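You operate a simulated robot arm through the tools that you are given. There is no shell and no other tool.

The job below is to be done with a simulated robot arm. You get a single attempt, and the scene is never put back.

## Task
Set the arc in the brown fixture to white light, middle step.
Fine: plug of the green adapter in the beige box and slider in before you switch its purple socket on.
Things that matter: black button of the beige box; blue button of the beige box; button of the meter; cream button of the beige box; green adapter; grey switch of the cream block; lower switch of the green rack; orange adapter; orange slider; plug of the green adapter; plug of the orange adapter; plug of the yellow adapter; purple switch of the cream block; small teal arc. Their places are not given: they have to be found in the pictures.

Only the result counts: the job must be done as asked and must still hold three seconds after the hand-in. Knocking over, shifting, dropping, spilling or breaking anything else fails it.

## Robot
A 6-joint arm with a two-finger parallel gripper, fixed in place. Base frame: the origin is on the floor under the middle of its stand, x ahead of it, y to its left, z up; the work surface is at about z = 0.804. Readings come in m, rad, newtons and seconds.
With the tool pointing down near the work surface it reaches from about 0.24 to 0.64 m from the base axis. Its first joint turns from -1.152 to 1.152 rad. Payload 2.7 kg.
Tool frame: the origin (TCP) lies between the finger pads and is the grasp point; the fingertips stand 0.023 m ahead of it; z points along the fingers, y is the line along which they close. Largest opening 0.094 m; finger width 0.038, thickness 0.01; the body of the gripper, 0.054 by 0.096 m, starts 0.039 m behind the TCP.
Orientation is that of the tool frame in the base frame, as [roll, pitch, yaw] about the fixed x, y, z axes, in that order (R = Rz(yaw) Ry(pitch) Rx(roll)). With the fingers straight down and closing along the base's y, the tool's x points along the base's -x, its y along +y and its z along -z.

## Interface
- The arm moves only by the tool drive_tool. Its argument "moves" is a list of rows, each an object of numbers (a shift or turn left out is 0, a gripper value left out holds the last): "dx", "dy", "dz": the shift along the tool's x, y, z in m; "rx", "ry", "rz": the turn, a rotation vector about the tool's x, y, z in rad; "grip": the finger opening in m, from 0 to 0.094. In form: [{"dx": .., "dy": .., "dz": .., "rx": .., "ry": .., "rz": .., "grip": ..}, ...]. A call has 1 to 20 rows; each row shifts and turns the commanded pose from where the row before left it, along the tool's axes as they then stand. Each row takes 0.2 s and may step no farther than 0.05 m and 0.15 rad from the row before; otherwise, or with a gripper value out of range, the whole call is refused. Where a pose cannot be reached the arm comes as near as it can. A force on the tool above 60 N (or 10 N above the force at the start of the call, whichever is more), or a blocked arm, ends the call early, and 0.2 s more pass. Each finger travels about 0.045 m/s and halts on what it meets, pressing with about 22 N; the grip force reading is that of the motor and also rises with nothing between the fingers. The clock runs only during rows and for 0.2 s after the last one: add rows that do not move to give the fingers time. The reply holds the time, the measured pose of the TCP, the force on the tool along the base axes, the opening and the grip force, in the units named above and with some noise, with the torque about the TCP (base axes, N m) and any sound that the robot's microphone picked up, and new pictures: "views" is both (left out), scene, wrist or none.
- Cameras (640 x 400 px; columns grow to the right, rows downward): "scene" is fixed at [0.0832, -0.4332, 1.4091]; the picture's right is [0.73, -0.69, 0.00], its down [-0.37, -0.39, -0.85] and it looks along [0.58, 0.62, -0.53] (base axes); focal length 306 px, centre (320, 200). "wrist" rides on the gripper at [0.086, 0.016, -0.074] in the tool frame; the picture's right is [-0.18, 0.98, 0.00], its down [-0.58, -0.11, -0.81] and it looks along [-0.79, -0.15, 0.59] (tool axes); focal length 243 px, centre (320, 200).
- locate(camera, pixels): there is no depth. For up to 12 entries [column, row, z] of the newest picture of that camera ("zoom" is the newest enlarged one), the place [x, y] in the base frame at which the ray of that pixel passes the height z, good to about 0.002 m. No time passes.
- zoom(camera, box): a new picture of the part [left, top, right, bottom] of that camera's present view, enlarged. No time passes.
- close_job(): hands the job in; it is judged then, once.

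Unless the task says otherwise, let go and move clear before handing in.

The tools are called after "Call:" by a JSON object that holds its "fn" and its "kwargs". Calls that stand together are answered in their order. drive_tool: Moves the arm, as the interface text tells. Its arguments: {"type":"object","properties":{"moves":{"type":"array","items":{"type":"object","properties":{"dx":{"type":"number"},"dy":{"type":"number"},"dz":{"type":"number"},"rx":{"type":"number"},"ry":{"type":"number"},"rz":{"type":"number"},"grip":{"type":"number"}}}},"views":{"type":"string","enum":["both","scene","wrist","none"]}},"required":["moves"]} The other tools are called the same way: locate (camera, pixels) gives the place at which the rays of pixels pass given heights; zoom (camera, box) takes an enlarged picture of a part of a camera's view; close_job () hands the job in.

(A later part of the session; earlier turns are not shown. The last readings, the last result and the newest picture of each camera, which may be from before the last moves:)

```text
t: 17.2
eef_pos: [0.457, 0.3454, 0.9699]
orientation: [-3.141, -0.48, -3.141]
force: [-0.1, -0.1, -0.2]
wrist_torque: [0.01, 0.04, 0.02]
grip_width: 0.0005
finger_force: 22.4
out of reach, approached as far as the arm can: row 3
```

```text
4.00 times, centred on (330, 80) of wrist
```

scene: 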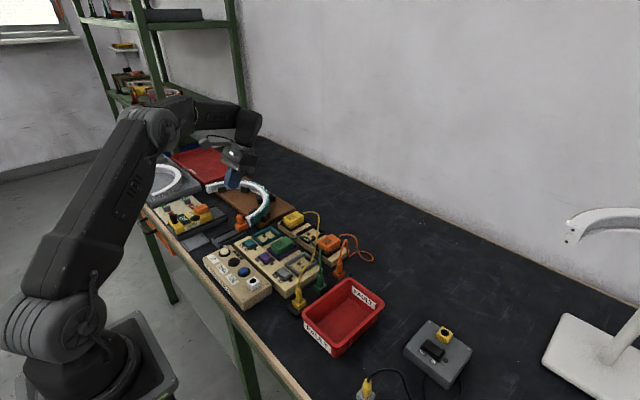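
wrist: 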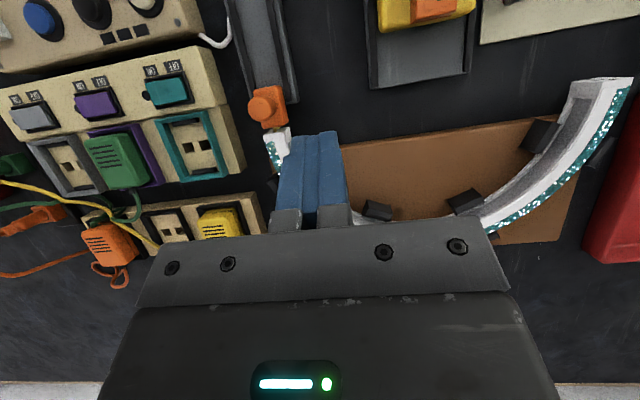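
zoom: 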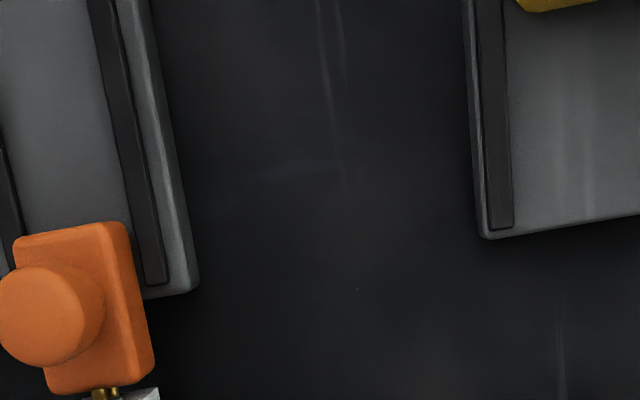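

The slider and arc end are now at about (270,125) in the wrist view. I'll zoom there.

Call:
{"fn": "zoom", "kwargs": {"camera": "wrist", "box": [240, 80, 320, 160]}}

```text
5.00 times, centred on (280, 120) of wrist
```

zoom: 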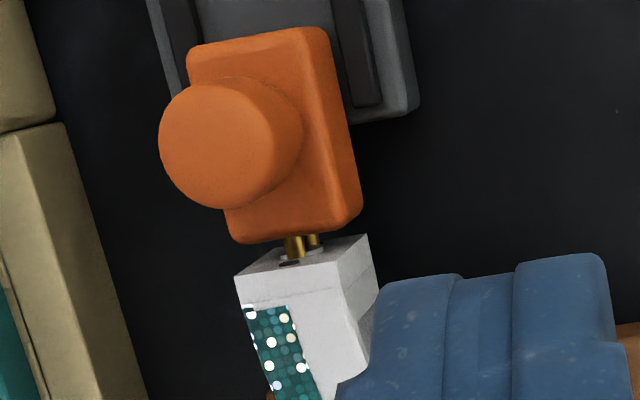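

Two gold pins at (295,247) and (315,242) now bridge the last 3 mm into the arc's end face, so the slider is in. Next I'll level the hand, cross over at a safe height, and turn it for the green plug.

Call:
{"fn": "drive_tool", "kwargs": {"moves": [{"ry": -0.12, "dx": 0.03}, {"ry": -0.12, "dx": 0.03}, {"ry": -0.12, "dx": 0.03}, {"ry": -0.12, "dx": 0.02, "dz": -0.02}, {"dy": -0.04, "dz": -0.025}, {"dy": -0.045}, {"dy": -0.045}, {"dy": -0.045}, {"dy": -0.045}, {"dy": -0.045}, {"dy": -0.045}, {"dy": -0.045}, {"dy": -0.045}, {"dy": -0.03, "dx": -0.03}, {}], "views": "both"}}

```text
t: 20.4
eef_pos: [0.3851, -0.0883, 1.0456]
orientation: [-3.14, -0.001, -3.141]
force: [-0.2, 1.0, 0.4]
wrist_torque: [0.01, -0.01, -0.01]
grip_width: 0.0
finger_force: 22.1
```

scene: 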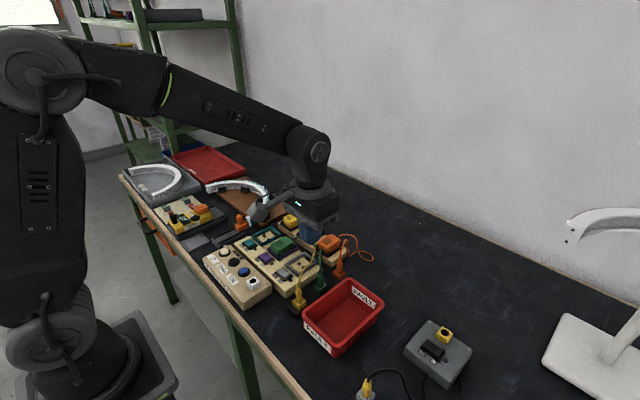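
wrist: 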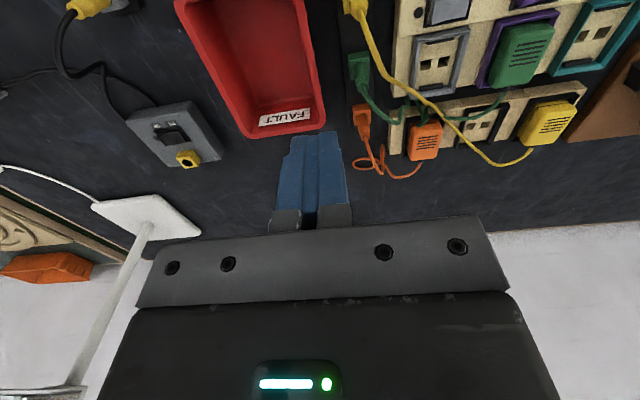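

The hand is level at (0.385, -0.088, 1.046). I'll turn it 90° about its axis so that it closes along x, opening the fingers partly as it goes.

Call:
{"fn": "drive_tool", "kwargs": {"moves": [{"rz": 0.1309, "grip": 0.045}, {"rz": 0.1309}, {"rz": 0.1309}, {"rz": 0.1309}, {"rz": 0.1309}, {"rz": 0.1309}, {"rz": 0.1309}, {"rz": 0.1309}, {"rz": 0.1309}, {"rz": 0.1309}, {"rz": 0.1309}, {"rz": 0.1309}, {}, {}], "views": "both"}}

```text
t: 23.4
eef_pos: [0.3865, -0.0861, 1.0478]
orientation: [3.141, -0.001, 1.569]
force: [-0.5, -0.3, -0.5]
wrist_torque: [0.01, -0.03, 0.03]
grip_width: 0.0451
finger_force: 0.1
```

scene: 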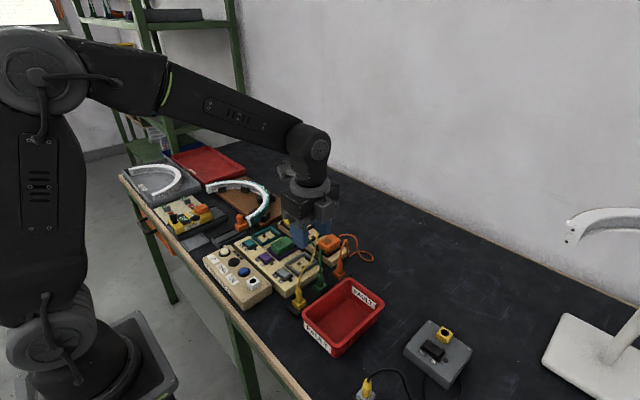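
wrist: 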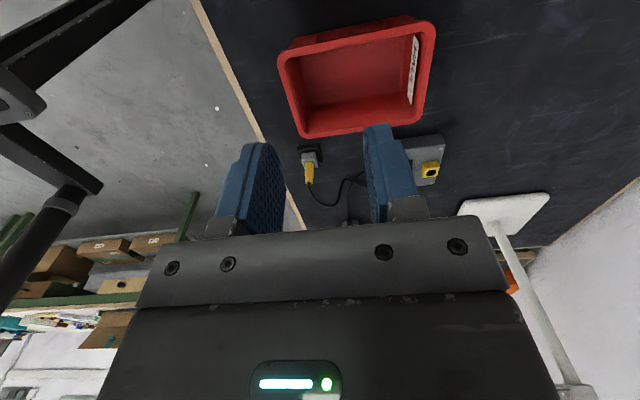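

The turn worked, and yaw is now 1.57. I'll tilt the hand 0.65 rad so the fingers point toward +y and down, and shift toward x=0.44.

Call:
{"fn": "drive_tool", "kwargs": {"moves": [{"dy": 0.0275, "dx": -0.015}, {"dy": 0.0275, "dx": -0.015}, {"ry": 0.13}, {"ry": 0.13}, {"ry": 0.13}, {"ry": 0.13}, {"ry": 0.13}, {}], "views": "both"}}

```text
t: 25.2
eef_pos: [0.4402, -0.1164, 1.0494]
orientation: [-3.142, -0.654, 1.572]
force: [0.3, 0.0, 1.3]
wrist_torque: [-0.01, -0.02, 0.03]
grip_width: 0.0448
finger_force: 0.0
```

scene: 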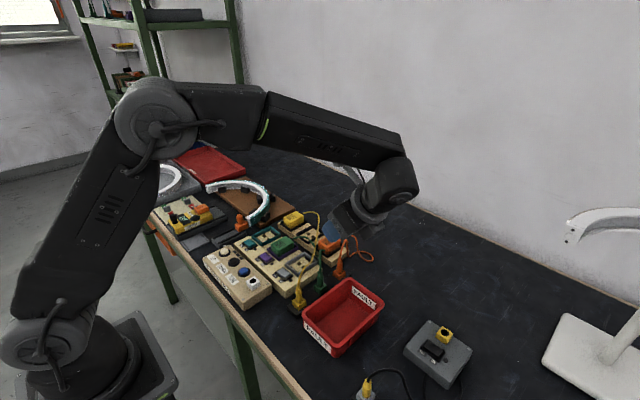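
wrist: 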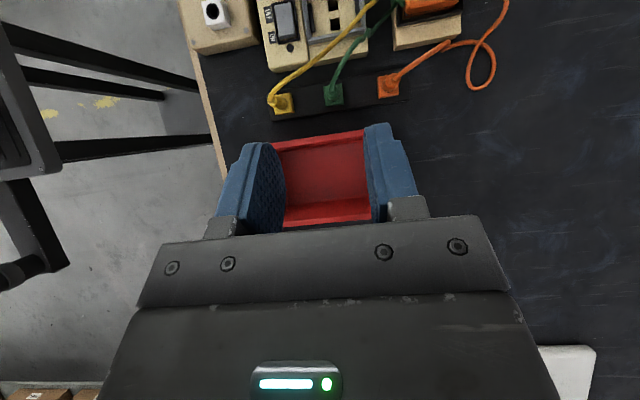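

The plug row is now in full view, with yellow at (283,102), green at (334,93) and orange at (389,87), and the red bin between the fingers. I'll zoom and triangulate again.

Call:
{"fn": "zoom", "kwargs": {"camera": "wrist", "box": [256, 20, 416, 120]}}

Call:
{"fn": "zoom", "kwargs": {"camera": "wrist", "box": [290, 60, 380, 140]}}

Call:
{"fn": "zoom", "kwargs": {"camera": "wrist", "box": [180, 0, 260, 50]}}

Call:
{"fn": "zoom", "kwargs": {"camera": "scene", "box": [280, 240, 376, 300]}}

```text
4.00 times, centred on (336, 70) of wrist
```

zoom: 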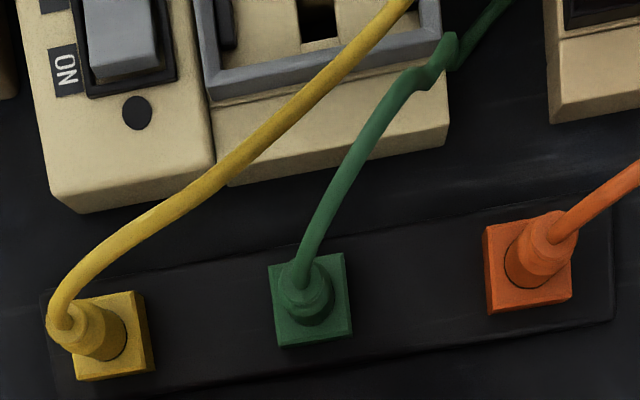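

```text
5.00 times, centred on (335, 100) of wrist
```

zoom: 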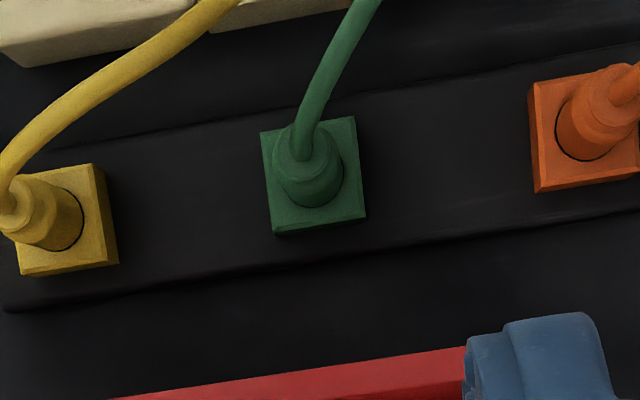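

```text
8.00 times, centred on (220, 25) of wrist
```

zoom: 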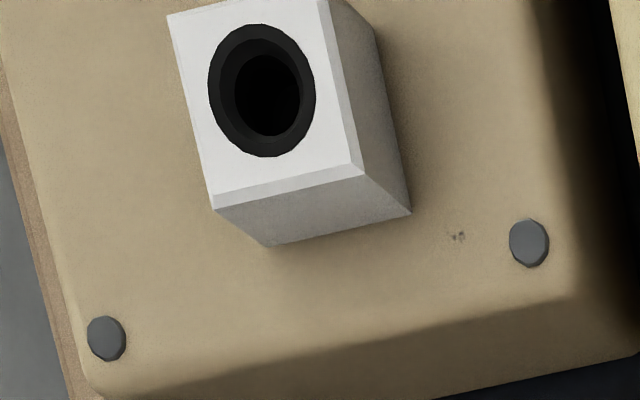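

```text
6.67 times, centred on (328, 270) of scene
```

zoom: 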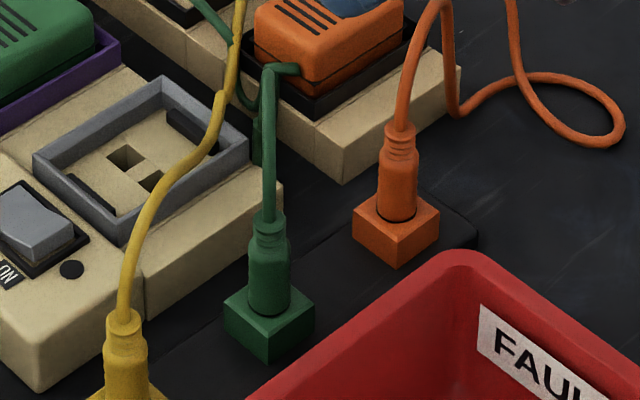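

I'll locate the ring, the plug top, the cube centre, the jack hole and the bin rim from this new pose.

Call:
{"fn": "locate", "kwargs": {"camera": "wrist", "pixels": [[333.6, 94.4, 0.828], [332.8, 96, 0.828], [331, 88.6, 0.872], [331, 88.6, 0.86], [212.75, 11.25, 0.845], [212.75, 11.25, 0.8515], [212.75, 11.25, 0.858], [320, 137, 0.86], [362, 132, 0.86], [320, 137, 0.84], [283, 102, 0.828], [389, 87, 0.828]]}}

Call:
{"fn": "locate", "kwargs": {"camera": "scene", "pixels": [[320.1, 285.8, 0.828], [320.2, 273.5, 0.872], [253, 281, 0.848], [253, 281, 0.852], [253, 281, 0.856], [348, 279, 0.84], [348, 279, 0.85], [348, 279, 0.86], [348, 279, 0.87], [320, 298, 0.84], [320, 298, 0.86]]}}

```text
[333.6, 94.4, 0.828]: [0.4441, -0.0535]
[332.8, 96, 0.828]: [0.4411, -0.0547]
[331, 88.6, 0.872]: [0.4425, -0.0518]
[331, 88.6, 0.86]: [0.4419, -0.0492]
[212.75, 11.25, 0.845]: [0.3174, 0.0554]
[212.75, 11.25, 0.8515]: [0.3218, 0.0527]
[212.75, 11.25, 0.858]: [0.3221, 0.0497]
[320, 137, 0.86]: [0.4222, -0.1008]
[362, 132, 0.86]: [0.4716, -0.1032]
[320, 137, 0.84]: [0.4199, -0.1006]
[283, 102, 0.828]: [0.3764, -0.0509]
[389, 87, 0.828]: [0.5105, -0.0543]
```

```text
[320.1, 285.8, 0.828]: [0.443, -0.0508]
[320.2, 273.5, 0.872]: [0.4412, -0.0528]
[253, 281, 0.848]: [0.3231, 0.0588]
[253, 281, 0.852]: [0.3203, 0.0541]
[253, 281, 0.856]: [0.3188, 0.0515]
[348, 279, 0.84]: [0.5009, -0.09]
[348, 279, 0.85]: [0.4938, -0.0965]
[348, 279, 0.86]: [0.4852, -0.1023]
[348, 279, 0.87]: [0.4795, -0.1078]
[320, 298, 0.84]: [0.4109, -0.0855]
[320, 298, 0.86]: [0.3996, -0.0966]
```

The green plug is at (0.4425, -0.0525), the jack at (0.3205, 0.0545) with its top at 0.852, and the bin rim at y≈-0.101 and z≈0.86. I'll move to a stand-off point 10 cm back along the approach line.

Call:
{"fn": "drive_tool", "kwargs": {"moves": [{"dx": -0.021, "dy": 0.0008, "dz": 0.0293}, {"dx": -0.021, "dy": 0.0008, "dz": 0.0293}, {"dx": -0.021, "dy": 0.0008, "dz": 0.0293}, {}], "views": "both"}}

Call:
{"fn": "zoom", "kwargs": {"camera": "wrist", "box": [256, 20, 416, 120]}}

```text
t: 26.2
eef_pos: [0.4434, -0.1149, 0.941]
orientation: [3.141, -0.65, 1.571]
force: [0.4, -0.5, -0.2]
wrist_torque: [0.0, 0.0, 0.03]
grip_width: 0.0451
finger_force: 0.0
```

scene: 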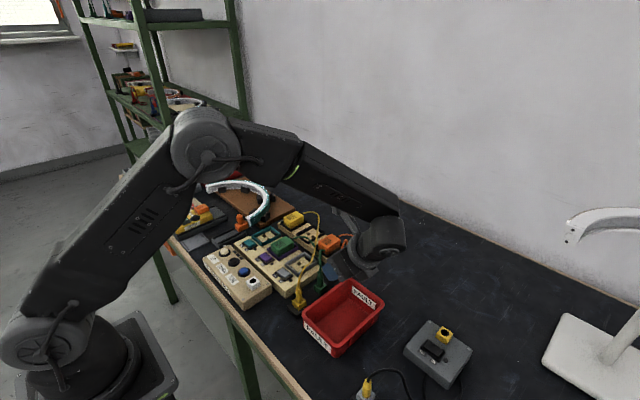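
wrist: 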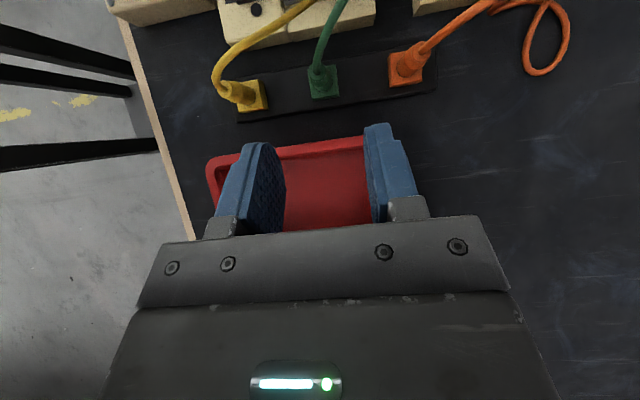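

```text
4.00 times, centred on (336, 70) of wrist
```

zoom: 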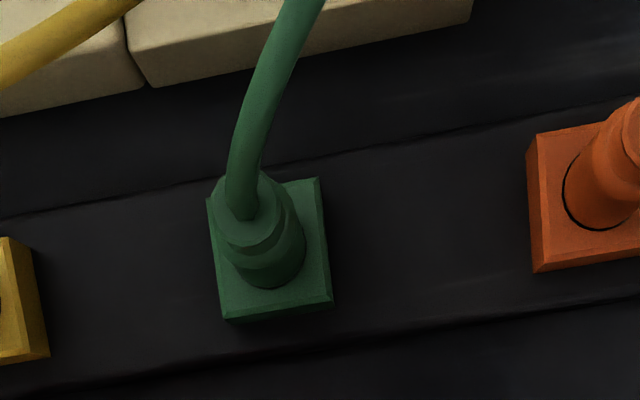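

I'll re-measure the plug position from this closer view.

Call:
{"fn": "locate", "kwargs": {"camera": "wrist", "pixels": [[323.5, 82.5, 0.828], [323.5, 84.5, 0.828], [317.25, 73.75, 0.872], [318.5, 77, 0.865], [310, 141, 0.86], [245, 95, 0.828], [406, 69, 0.828]]}}

```text
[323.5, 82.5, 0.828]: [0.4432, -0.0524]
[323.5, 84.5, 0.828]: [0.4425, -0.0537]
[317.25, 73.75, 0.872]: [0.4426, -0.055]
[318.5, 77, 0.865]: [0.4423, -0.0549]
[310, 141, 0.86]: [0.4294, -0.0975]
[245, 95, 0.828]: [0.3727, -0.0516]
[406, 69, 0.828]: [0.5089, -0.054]
```

The plug axis is at (0.4426, -0.053), straight down the approach line. I'll advance 6.5 cm along the fingers and look again.

Call:
{"fn": "drive_tool", "kwargs": {"moves": [{"dz": 0.022}, {"dz": 0.022}, {"dz": 0.021, "dx": 0.001}, {}], "views": "both"}}

Call:
{"fn": "zoom", "kwargs": {"camera": "wrist", "box": [240, 40, 400, 160]}}

Call:
{"fn": "zoom", "kwargs": {"camera": "scene", "box": [280, 235, 376, 295]}}

```text
t: 27.2
eef_pos: [0.4433, -0.0732, 0.891]
orientation: [3.141, -0.649, 1.571]
force: [-0.3, -0.4, 0.7]
wrist_torque: [-0.01, 0.03, 0.02]
grip_width: 0.0449
finger_force: 0.1
```

scene: 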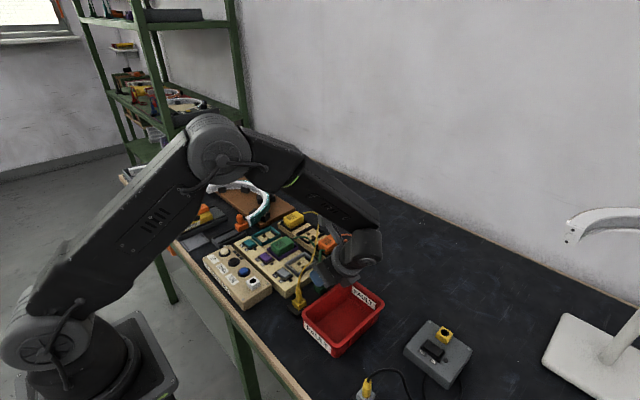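
wrist: 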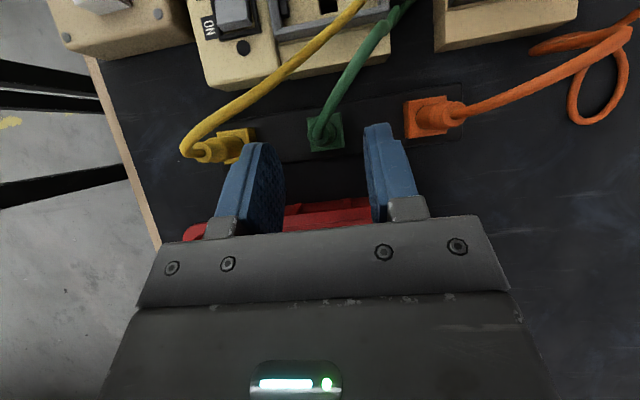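

```text
3.33 times, centred on (320, 100) of wrist
```

zoom: 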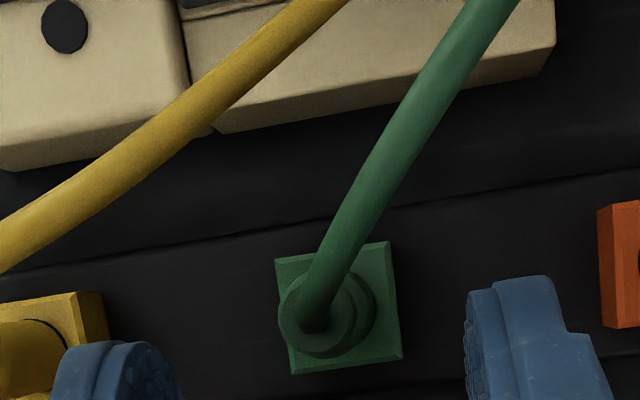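

```text
6.67 times, centred on (328, 265) of scene
```

zoom: 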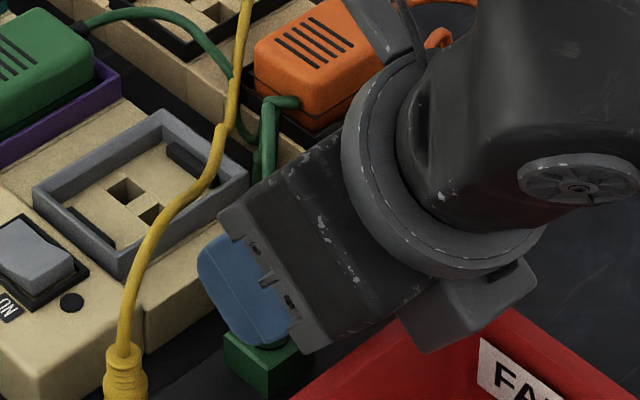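

The green plug at (320,134) is centred between the open fingers and the gripper is clear of the bin and the yellow cable. I'll make the last 3.5 cm of the approach.

Call:
{"fn": "drive_tool", "kwargs": {"moves": [{"dz": 0.012}, {"dz": 0.012, "dx": -0.001}, {"dz": 0.011}, {}], "views": "both"}}

Call:
{"fn": "zoom", "kwargs": {"camera": "wrist", "box": [240, 100, 400, 240]}}

Call:
{"fn": "zoom", "kwargs": {"camera": "scene", "box": [280, 245, 360, 295]}}

```text
t: 28.2
eef_pos: [0.4442, -0.0526, 0.8613]
orientation: [-3.141, -0.652, 1.572]
force: [0.2, 0.4, -0.8]
wrist_torque: [0.0, 0.0, 0.0]
grip_width: 0.0451
finger_force: 0.0
```

scene: 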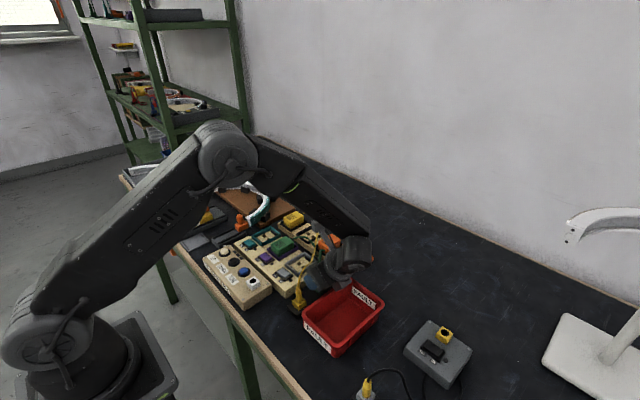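
wrist: 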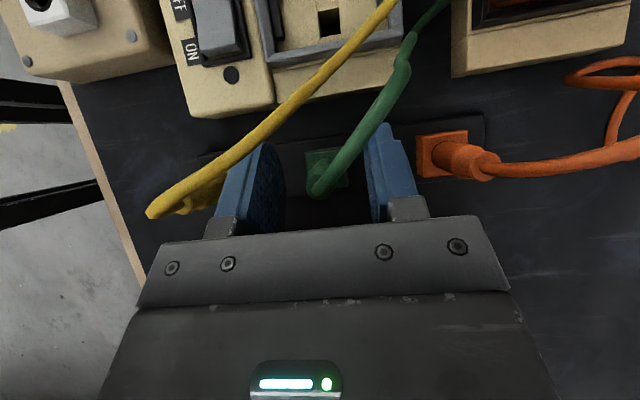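

```text
2.86 times, centred on (320, 170) of wrist
```

zoom: 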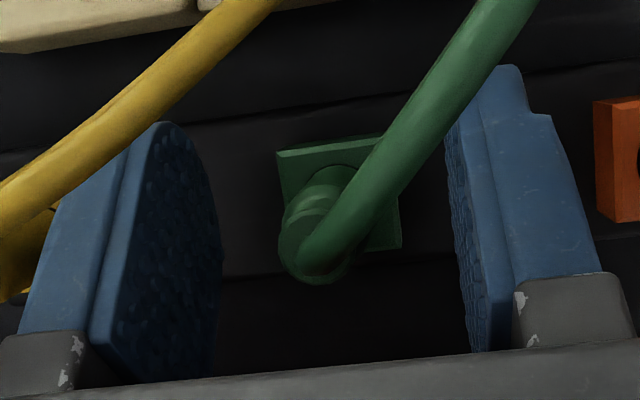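

```text
8.00 times, centred on (320, 270) of scene
```

zoom: 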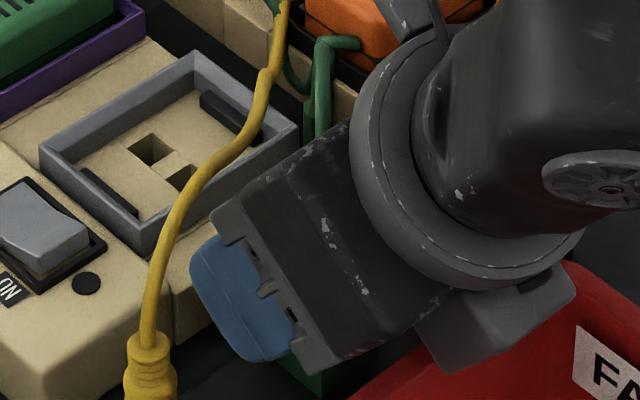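

The fingers straddle the plug with no contact force. I'll centre by 1 mm and close on it.

Call:
{"fn": "drive_tool", "kwargs": {"moves": [{"dy": -0.001}, {"grip": 0.025}, {"grip": 0.01}, {}, {}, {}], "views": "both"}}

Call:
{"fn": "zoom", "kwargs": {"camera": "wrist", "box": [240, 100, 400, 240]}}

```text
t: 29.6
eef_pos: [0.4421, -0.0517, 0.8614]
orientation: [3.139, -0.649, 1.572]
force: [4.2, -0.6, 0.4]
wrist_torque: [0.0, -0.15, 0.0]
grip_width: 0.0138
finger_force: 21.8
```

scene: 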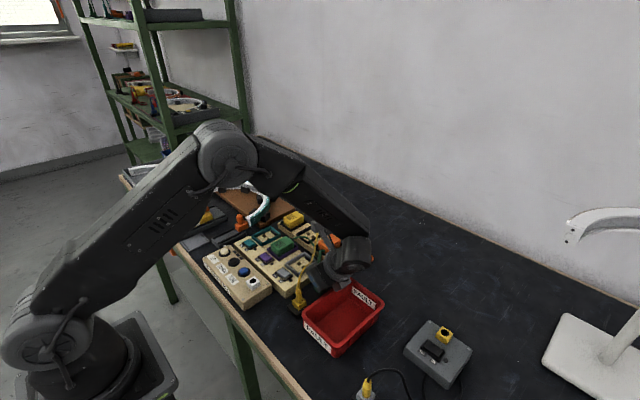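
wrist: 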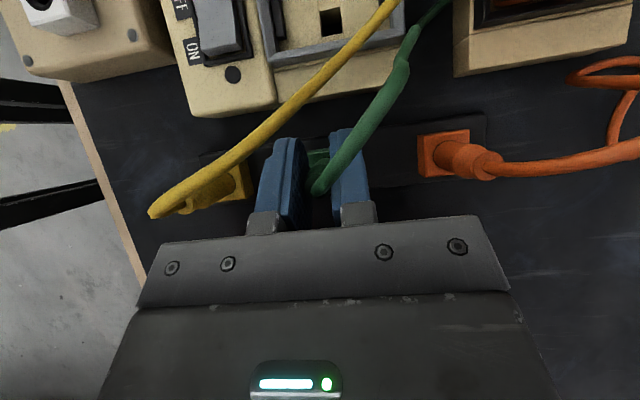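

```text
2.86 times, centred on (320, 170) of wrist
```

zoom: 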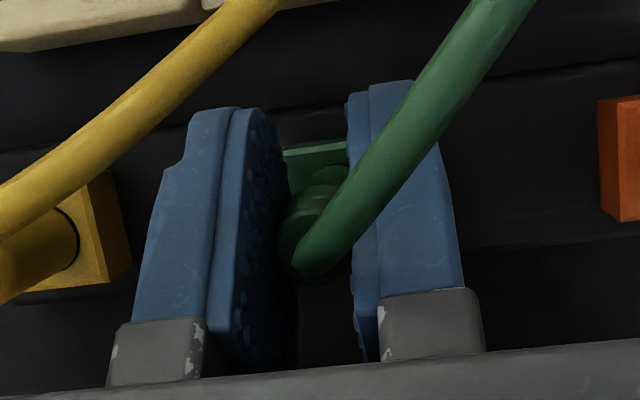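

The fingers hold the plug at 0.0138 m opening with a small 4 N side load. I'll relieve 1 mm toward +x and lift straight up in small steps.

Call:
{"fn": "drive_tool", "kwargs": {"moves": [{"dy": 0.001}, {"dx": 0.00303, "dz": -0.00398}, {"dx": 0.00303, "dz": -0.00398}, {"dx": 0.00303, "dz": -0.00398}, {"dx": 0.00303, "dz": -0.00398}, {}], "views": "both"}}

Call:
{"fn": "zoom", "kwargs": {"camera": "wrist", "box": [240, 100, 400, 240]}}

Call:
{"fn": "zoom", "kwargs": {"camera": "scene", "box": [280, 245, 360, 295]}}

```text
t: 31.0
eef_pos: [0.4433, -0.0538, 0.8794]
orientation: [-3.141, -0.649, 1.571]
force: [0.7, -0.6, -0.2]
wrist_torque: [0.0, -0.02, -0.03]
grip_width: 0.0139
finger_force: 22.2
```

scene: 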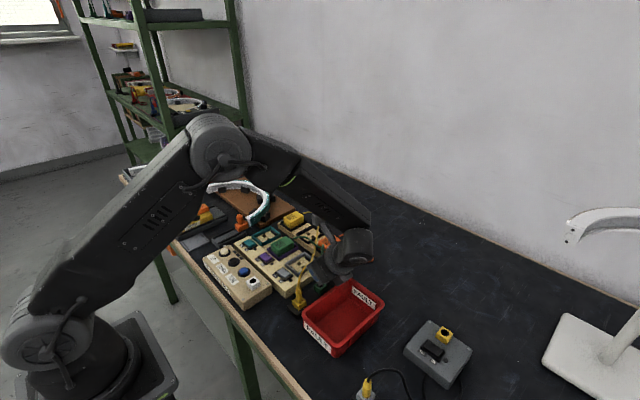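
wrist: 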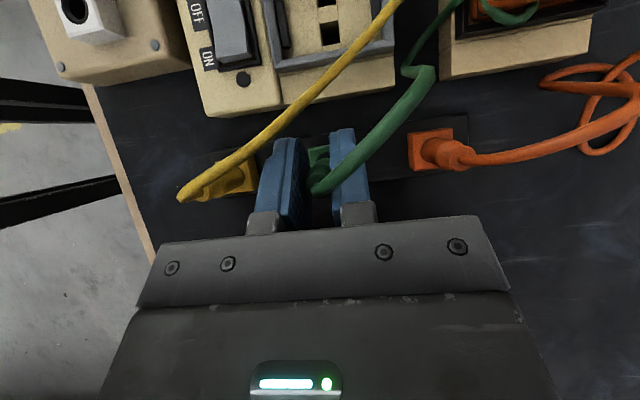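

```text
2.86 times, centred on (320, 170) of wrist
```

zoom: 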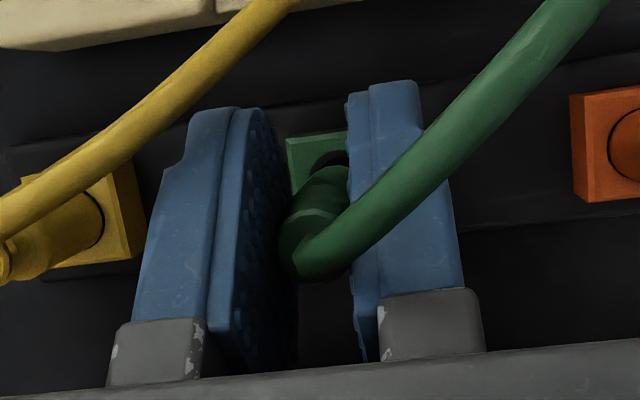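

```text
8.00 times, centred on (320, 270) of scene
```

zoom: 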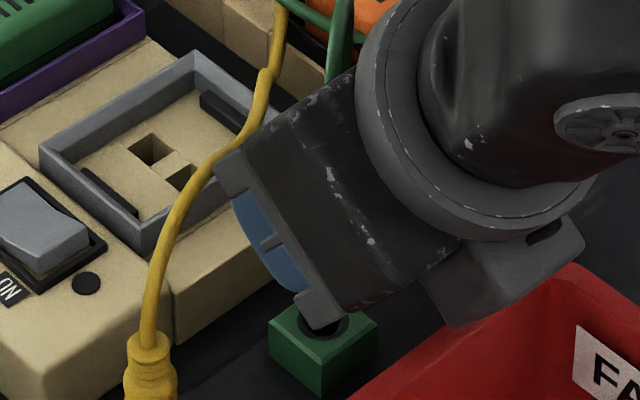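

The plug came out cleanly, and the empty green socket shows at (325,325) in the scene zoom. I'll back away toward the bin side, rise above the cables, then carry it over to the jack.

Call:
{"fn": "drive_tool", "kwargs": {"moves": [{"dx": -0.00788, "dz": -0.01855}, {"dx": -0.00788, "dz": -0.01855}, {"dx": 0.01815, "dz": -0.02388}, {"dx": 0.01815, "dz": -0.02388}, {"dx": 0.01815, "dz": -0.02388}, {}], "views": "both"}}

Call:
{"fn": "zoom", "kwargs": {"camera": "scene", "box": [270, 200, 398, 280]}}

```text
t: 32.4
eef_pos: [0.4431, -0.0879, 0.9891]
orientation: [-3.141, -0.649, 1.57]
force: [-0.2, -0.3, 0.0]
wrist_torque: [0.0, 0.03, -0.02]
grip_width: 0.0138
finger_force: 22.5
```

scene: 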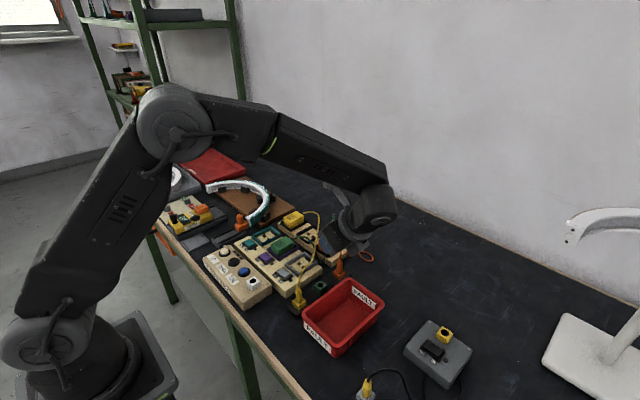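
wrist: 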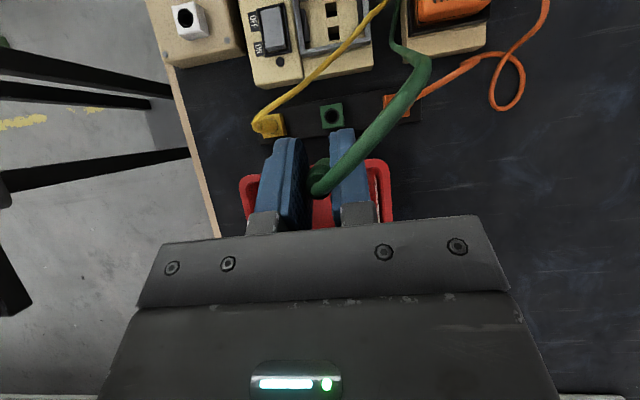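

```text
5.00 times, centred on (334, 240) of scene
```

zoom: 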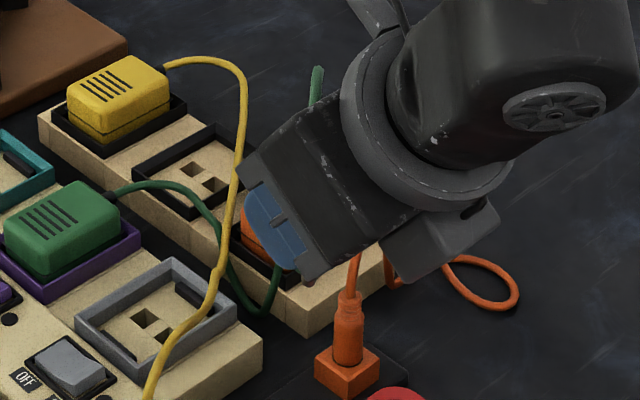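

The plug is held firmly, clear above the bin, with its cable trailing to +y. I'll carry it across to above the jack at (0.3205, 0.0545).

Call:
{"fn": "drive_tool", "kwargs": {"moves": [{"dy": -0.0204, "dx": 0.019, "dz": 0.0144}, {"dy": -0.0204, "dx": 0.019, "dz": 0.0144}, {"dy": -0.0204, "dx": 0.019, "dz": 0.0144}, {"dy": -0.0204, "dx": 0.019, "dz": 0.0144}, {"dy": -0.0204, "dx": 0.019, "dz": 0.0144}, {"dy": -0.0204, "dx": 0.019, "dz": 0.0144}, {}], "views": "both"}}

Call:
{"fn": "zoom", "kwargs": {"camera": "scene", "box": [190, 200, 350, 300]}}

Call:
{"fn": "zoom", "kwargs": {"camera": "wrist", "box": [240, 80, 400, 240]}}

```text
t: 34.0
eef_pos: [0.3178, 0.0536, 0.9912]
orientation: [-3.141, -0.651, 1.571]
force: [0.5, -0.6, -0.6]
wrist_torque: [-0.01, -0.02, 0.01]
grip_width: 0.0139
finger_force: 21.6
```

scene: 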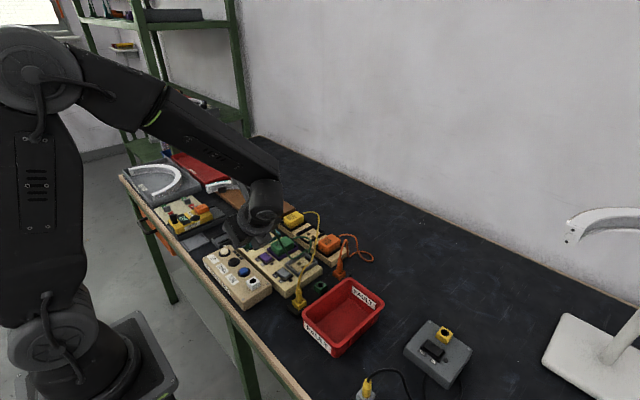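
wrist: 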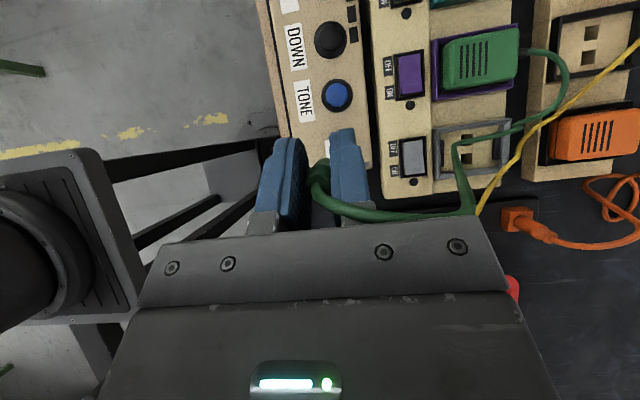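

```text
4.00 times, centred on (270, 250) of scene
```

zoom: 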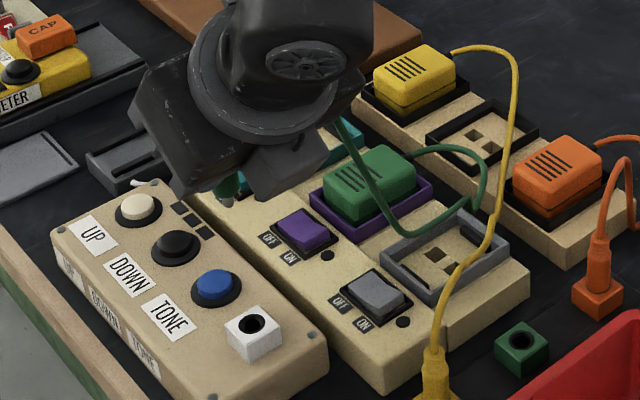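

```text
2.50 times, centred on (320, 160) of wrist
```

zoom: 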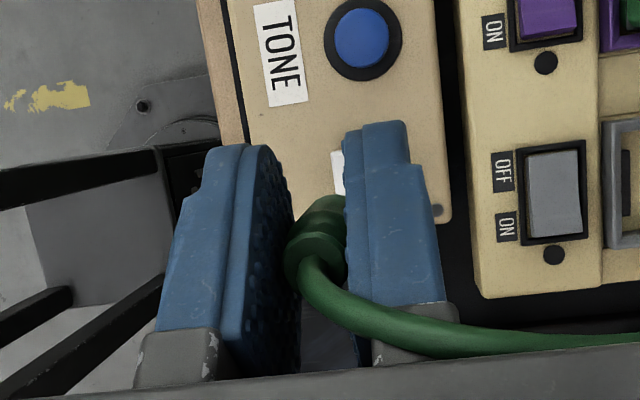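

The plug's green tip shows under the gripper at (225,190) in the scene zoom. I'll zoom in there to check its uprightness and offset.

Call:
{"fn": "zoom", "kwargs": {"camera": "scene", "box": [232, 230, 264, 250]}}

Call:
{"fn": "zoom", "kwargs": {"camera": "wrist", "box": [290, 120, 370, 220]}}

```text
16.00 times, centred on (248, 240) of scene
```

zoom: 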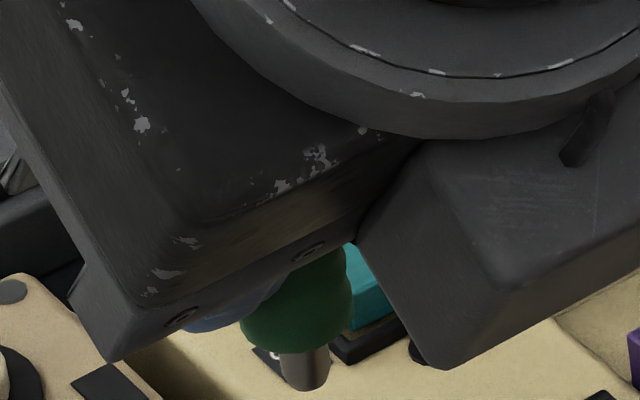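

```text
4.00 times, centred on (330, 170) of wrist
```

zoom: 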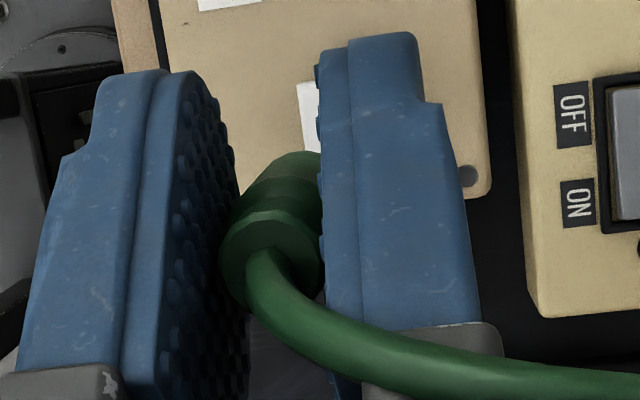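

The plug hangs vertically with its silver pin at (305,370) in the zoom. I'll locate its bottom disc and pin tip at the likely heights.

Call:
{"fn": "locate", "kwargs": {"camera": "scene", "pixels": [[246.5, 247.25, 0.954], [246.5, 247.25, 0.958], [246.5, 247.25, 0.962], [247.06, 251.4, 0.94], [247.06, 251.4, 0.945], [247.06, 251.4, 0.95], [252.9, 281, 0.852]]}}

Call:
{"fn": "locate", "kwargs": {"camera": "wrist", "pixels": [[315.5, 187, 1.0], [315.5, 187, 1.005], [322, 172, 0.98], [325, 158, 0.852]]}}

```text
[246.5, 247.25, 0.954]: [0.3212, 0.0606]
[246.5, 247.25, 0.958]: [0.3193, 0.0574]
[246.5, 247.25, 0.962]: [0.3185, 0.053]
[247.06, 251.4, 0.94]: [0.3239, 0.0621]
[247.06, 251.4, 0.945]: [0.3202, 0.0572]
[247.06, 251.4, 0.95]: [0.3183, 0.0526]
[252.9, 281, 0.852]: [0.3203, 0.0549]
```

```text
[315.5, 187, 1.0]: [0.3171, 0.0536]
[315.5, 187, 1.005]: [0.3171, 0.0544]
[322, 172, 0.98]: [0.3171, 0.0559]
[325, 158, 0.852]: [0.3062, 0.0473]
```

The plug axis is about (0.318, 0.0545) against the jack at (0.3205, 0.0545). I'll shift 2 mm in +x and lower until the pin hangs a few millimetres above the jack.

Call:
{"fn": "drive_tool", "kwargs": {"moves": [{"dx": -0.01815, "dz": 0.02388, "dy": 0.002}, {"dx": -0.01815, "dz": 0.02388}, {"dx": -0.01634, "dz": 0.02149}, {}], "views": "both"}}

Call:
{"fn": "zoom", "kwargs": {"camera": "scene", "box": [236, 260, 268, 290]}}

Call:
{"fn": "zoom", "kwargs": {"camera": "wrist", "box": [280, 110, 380, 220]}}

```text
t: 35.0
eef_pos: [0.324, 0.0528, 0.9044]
orientation: [3.141, -0.649, 1.57]
force: [0.3, -0.3, 0.0]
wrist_torque: [-0.01, 0.0, 0.01]
grip_width: 0.0138
finger_force: 22.3
```

scene: 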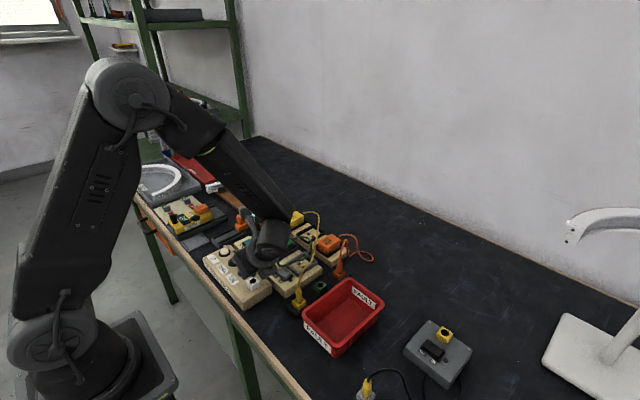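
wrist: 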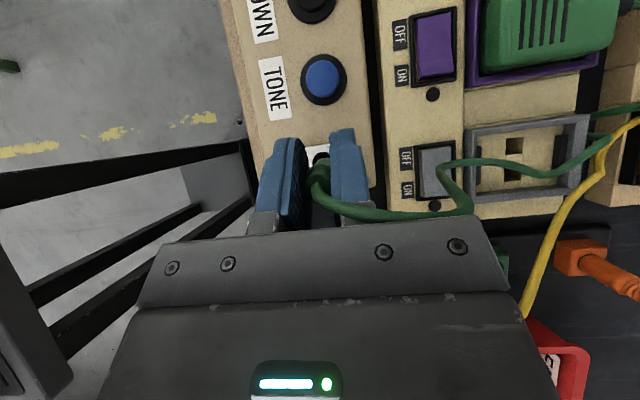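

```text
13.33 times, centred on (252, 275) of scene
```

zoom: 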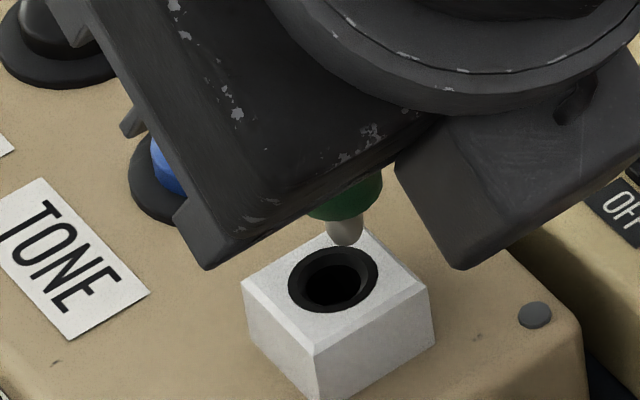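

```text
3.64 times, centred on (330, 165) of wrist
```

zoom: 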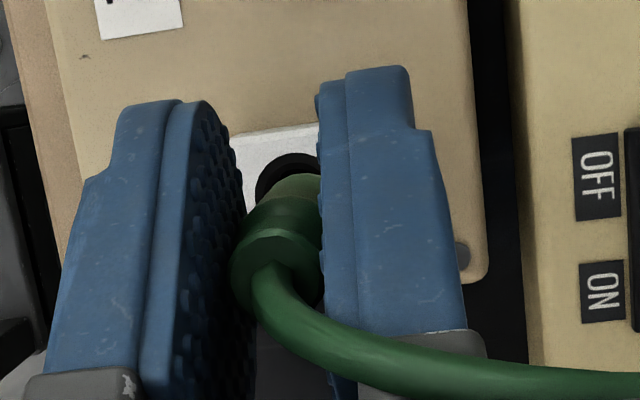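

In the scene zoom the pin tip at (345,238) is slightly right of the hole centre at (333,280) when projected straight down. I'll check the same offset with the wrist camera.

Call:
{"fn": "locate", "kwargs": {"camera": "wrist", "pixels": [[323.1, 162.5, 0.852], [317.6, 182.9, 0.914], [319.5, 174, 0.9]]}}

Call:
{"fn": "locate", "kwargs": {"camera": "scene", "pixels": [[253.9, 277.6, 0.86], [253.9, 277.6, 0.862], [252.98, 281, 0.852]]}}

Call:
{"fn": "zoom", "kwargs": {"camera": "wrist", "box": [300, 135, 350, 195]}}

```text
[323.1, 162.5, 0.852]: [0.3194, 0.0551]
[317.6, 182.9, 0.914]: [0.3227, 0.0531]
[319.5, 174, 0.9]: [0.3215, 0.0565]
```

```text
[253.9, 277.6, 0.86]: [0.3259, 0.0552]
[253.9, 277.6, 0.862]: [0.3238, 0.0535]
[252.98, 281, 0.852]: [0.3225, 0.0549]
```

```text
6.67 times, centred on (325, 165) of wrist
```

zoom: 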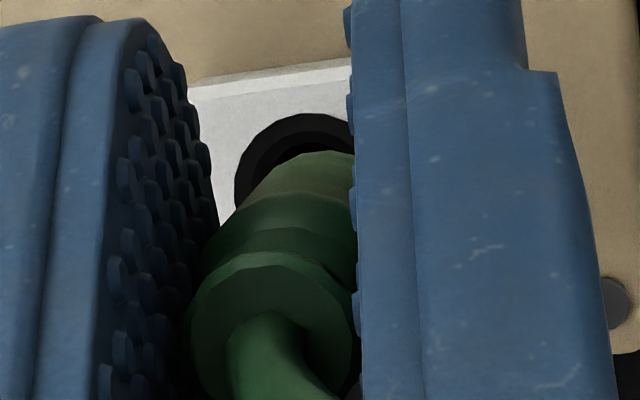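

Both views agree the pin sits about 2.7 mm too far in +x and 2 mm too far in -y. I'll correct that, lower 3 mm and check again.

Call:
{"fn": "drive_tool", "kwargs": {"moves": [{"dy": -0.0027, "dx": 0.0017, "dz": 0.0013}, {"dx": -0.0018, "dz": 0.0024}, {}, {}], "views": "none"}}

Call:
{"fn": "zoom", "kwargs": {"camera": "scene", "box": [236, 260, 268, 290]}}

Call:
{"fn": "zoom", "kwargs": {"camera": "wrist", "box": [300, 135, 350, 195]}}

```text
t: 36.0
eef_pos: [0.3209, 0.0554, 0.9004]
orientation: [3.141, -0.649, 1.571]
force: [0.4, -0.8, 0.6]
wrist_torque: [0.01, 0.0, 0.0]
grip_width: 0.0136
finger_force: 22.0
```

```text
13.33 times, centred on (252, 275) of scene
```

zoom: 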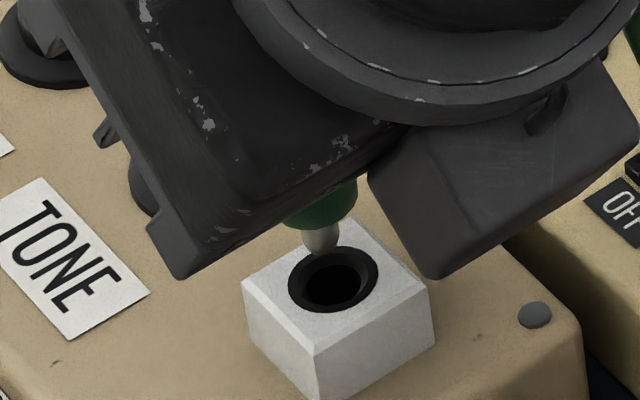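

```text
6.67 times, centred on (325, 165) of wrist
```

zoom: 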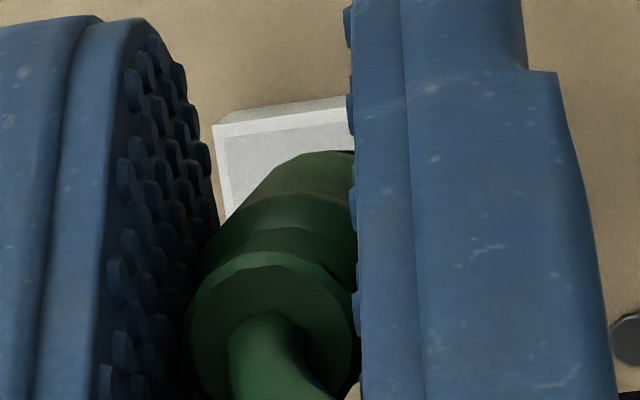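

The pin tip at (321,246) is now about 1 mm left of the hole line. I'll take fresh locates to decide a final trim.

Call:
{"fn": "locate", "kwargs": {"camera": "scene", "pixels": [[252.08, 278.5, 0.852], [252.08, 278.5, 0.856], [252.08, 278.5, 0.86], [252.08, 278.5, 0.864], [252.98, 281.05, 0.848], [252.98, 281.05, 0.852], [252.98, 281.05, 0.856]]}}

Call:
{"fn": "locate", "kwargs": {"camera": "wrist", "pixels": [[308.96, 153.8, 0.852], [329, 150, 0.852], [315, 184, 0.911], [317, 178, 0.9]]}}

Call:
{"fn": "zoom", "kwargs": {"camera": "scene", "box": [244, 268, 264, 290]}}

```text
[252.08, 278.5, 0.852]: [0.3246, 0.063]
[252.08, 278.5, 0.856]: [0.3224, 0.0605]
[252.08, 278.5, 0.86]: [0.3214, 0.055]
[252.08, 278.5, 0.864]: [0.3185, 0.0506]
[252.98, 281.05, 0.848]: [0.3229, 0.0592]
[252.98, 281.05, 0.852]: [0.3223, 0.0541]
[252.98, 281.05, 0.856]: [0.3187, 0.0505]
```

```text
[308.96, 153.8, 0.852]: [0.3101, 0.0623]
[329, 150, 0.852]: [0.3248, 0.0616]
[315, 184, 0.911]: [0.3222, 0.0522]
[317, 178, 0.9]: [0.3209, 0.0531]
```

```text
16.00 times, centred on (254, 279) of scene
```

zoom: 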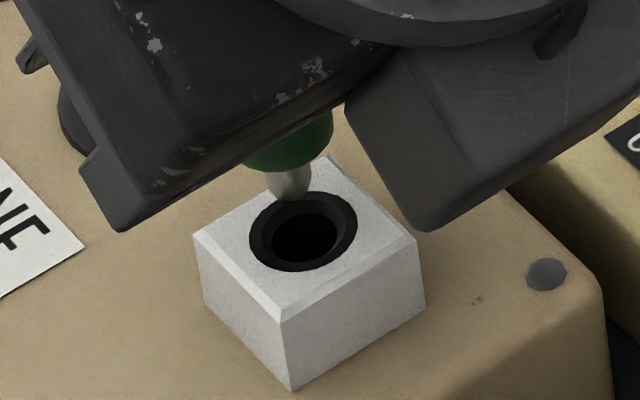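

The jack cube's corners put its centre slightly toward -y of the pin. I'll trim y by -1.5 mm and lower 3 mm, then look again.

Call:
{"fn": "drive_tool", "kwargs": {"moves": [{"dx": -0.0012, "dz": -0.0009}, {"dx": -0.0018, "dz": 0.0024}, {}, {}], "views": "none"}}

Call:
{"fn": "zoom", "kwargs": {"camera": "scene", "box": [244, 268, 264, 290]}}

Call:
{"fn": "zoom", "kwargs": {"camera": "wrist", "box": [300, 135, 350, 195]}}

```text
t: 37.0
eef_pos: [0.3193, 0.0544, 0.8984]
orientation: [-3.141, -0.65, 1.572]
force: [1.0, 0.2, -0.1]
wrist_torque: [0.05, 0.01, -0.01]
grip_width: 0.0139
finger_force: 22.0
```

```text
16.00 times, centred on (254, 279) of scene
```

zoom: 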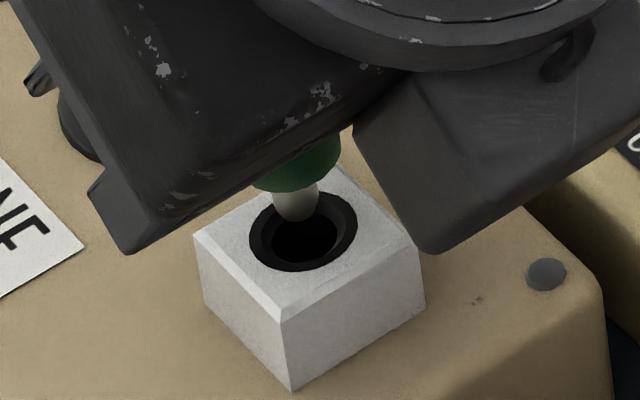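

```text
6.67 times, centred on (325, 165) of wrist
```

zoom: 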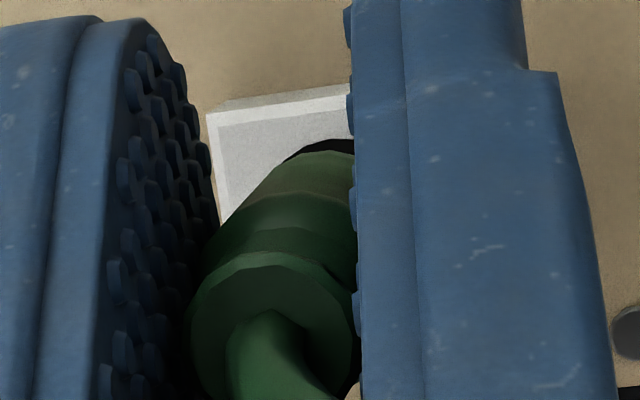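

The pin at (294,213) is now over the ring and close to centred. I'll trim slightly and lower in 2 mm steps while watching the force.

Call:
{"fn": "drive_tool", "kwargs": {"moves": [{"dx": -0.0006, "dz": -0.0004, "dy": 0.0005}, {"dx": -0.0012, "dz": 0.0016}, {"dx": -0.0012, "dz": 0.0016}, {}], "views": "none"}}

Call:
{"fn": "zoom", "kwargs": {"camera": "scene", "box": [244, 268, 264, 290]}}

```text
t: 38.0
eef_pos: [0.3198, 0.0545, 0.8936]
orientation: [3.141, -0.648, 1.571]
force: [0.6, -0.2, 0.1]
wrist_torque: [0.02, 0.0, -0.02]
grip_width: 0.0138
finger_force: 22.0
```

```text
16.00 times, centred on (254, 279) of scene
```

zoom: 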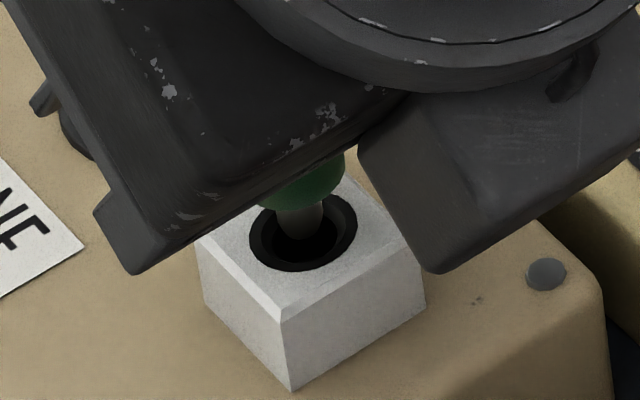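

The pin tip at (300,235) is now inside the hole with no force. I'll continue down in 2 mm steps.

Call:
{"fn": "drive_tool", "kwargs": {"moves": [{"dx": -0.0012, "dz": 0.0016}, {"dx": -0.0012, "dz": 0.0016}, {}], "views": "none"}}

Call:
{"fn": "zoom", "kwargs": {"camera": "scene", "box": [244, 268, 264, 290]}}

```text
t: 38.8
eef_pos: [0.3205, 0.0545, 0.8901]
orientation: [3.141, -0.648, 1.572]
force: [-0.4, -0.3, 0.0]
wrist_torque: [0.01, 0.01, 0.0]
grip_width: 0.0136
finger_force: 22.1
```

```text
16.00 times, centred on (254, 279) of scene
```

zoom: 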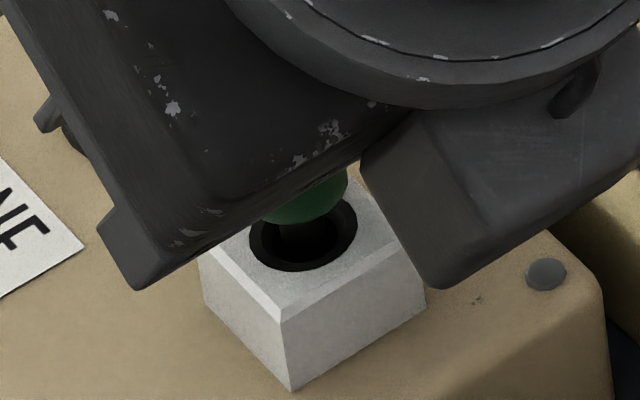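

The plug is sliding in freely, with about 5 mm left to the seated height of z≈0.885. I'll continue.

Call:
{"fn": "drive_tool", "kwargs": {"moves": [{"dx": -0.0009, "dz": 0.0012}, {"dx": -0.0009, "dz": 0.0012}, {}], "views": "none"}}

Call:
{"fn": "zoom", "kwargs": {"camera": "scene", "box": [244, 268, 264, 290]}}

```text
t: 39.6
eef_pos: [0.3218, 0.0542, 0.887]
orientation: [3.141, -0.65, 1.571]
force: [-1.3, -2.1, 1.5]
wrist_torque: [-0.13, 0.07, -0.04]
grip_width: 0.014
finger_force: 22.1
```

```text
16.00 times, centred on (254, 279) of scene
```

zoom: 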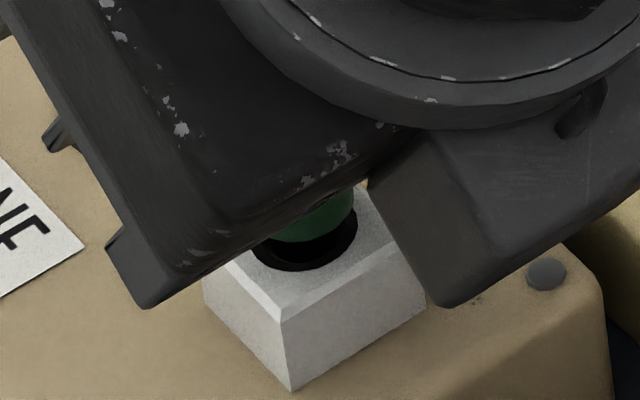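

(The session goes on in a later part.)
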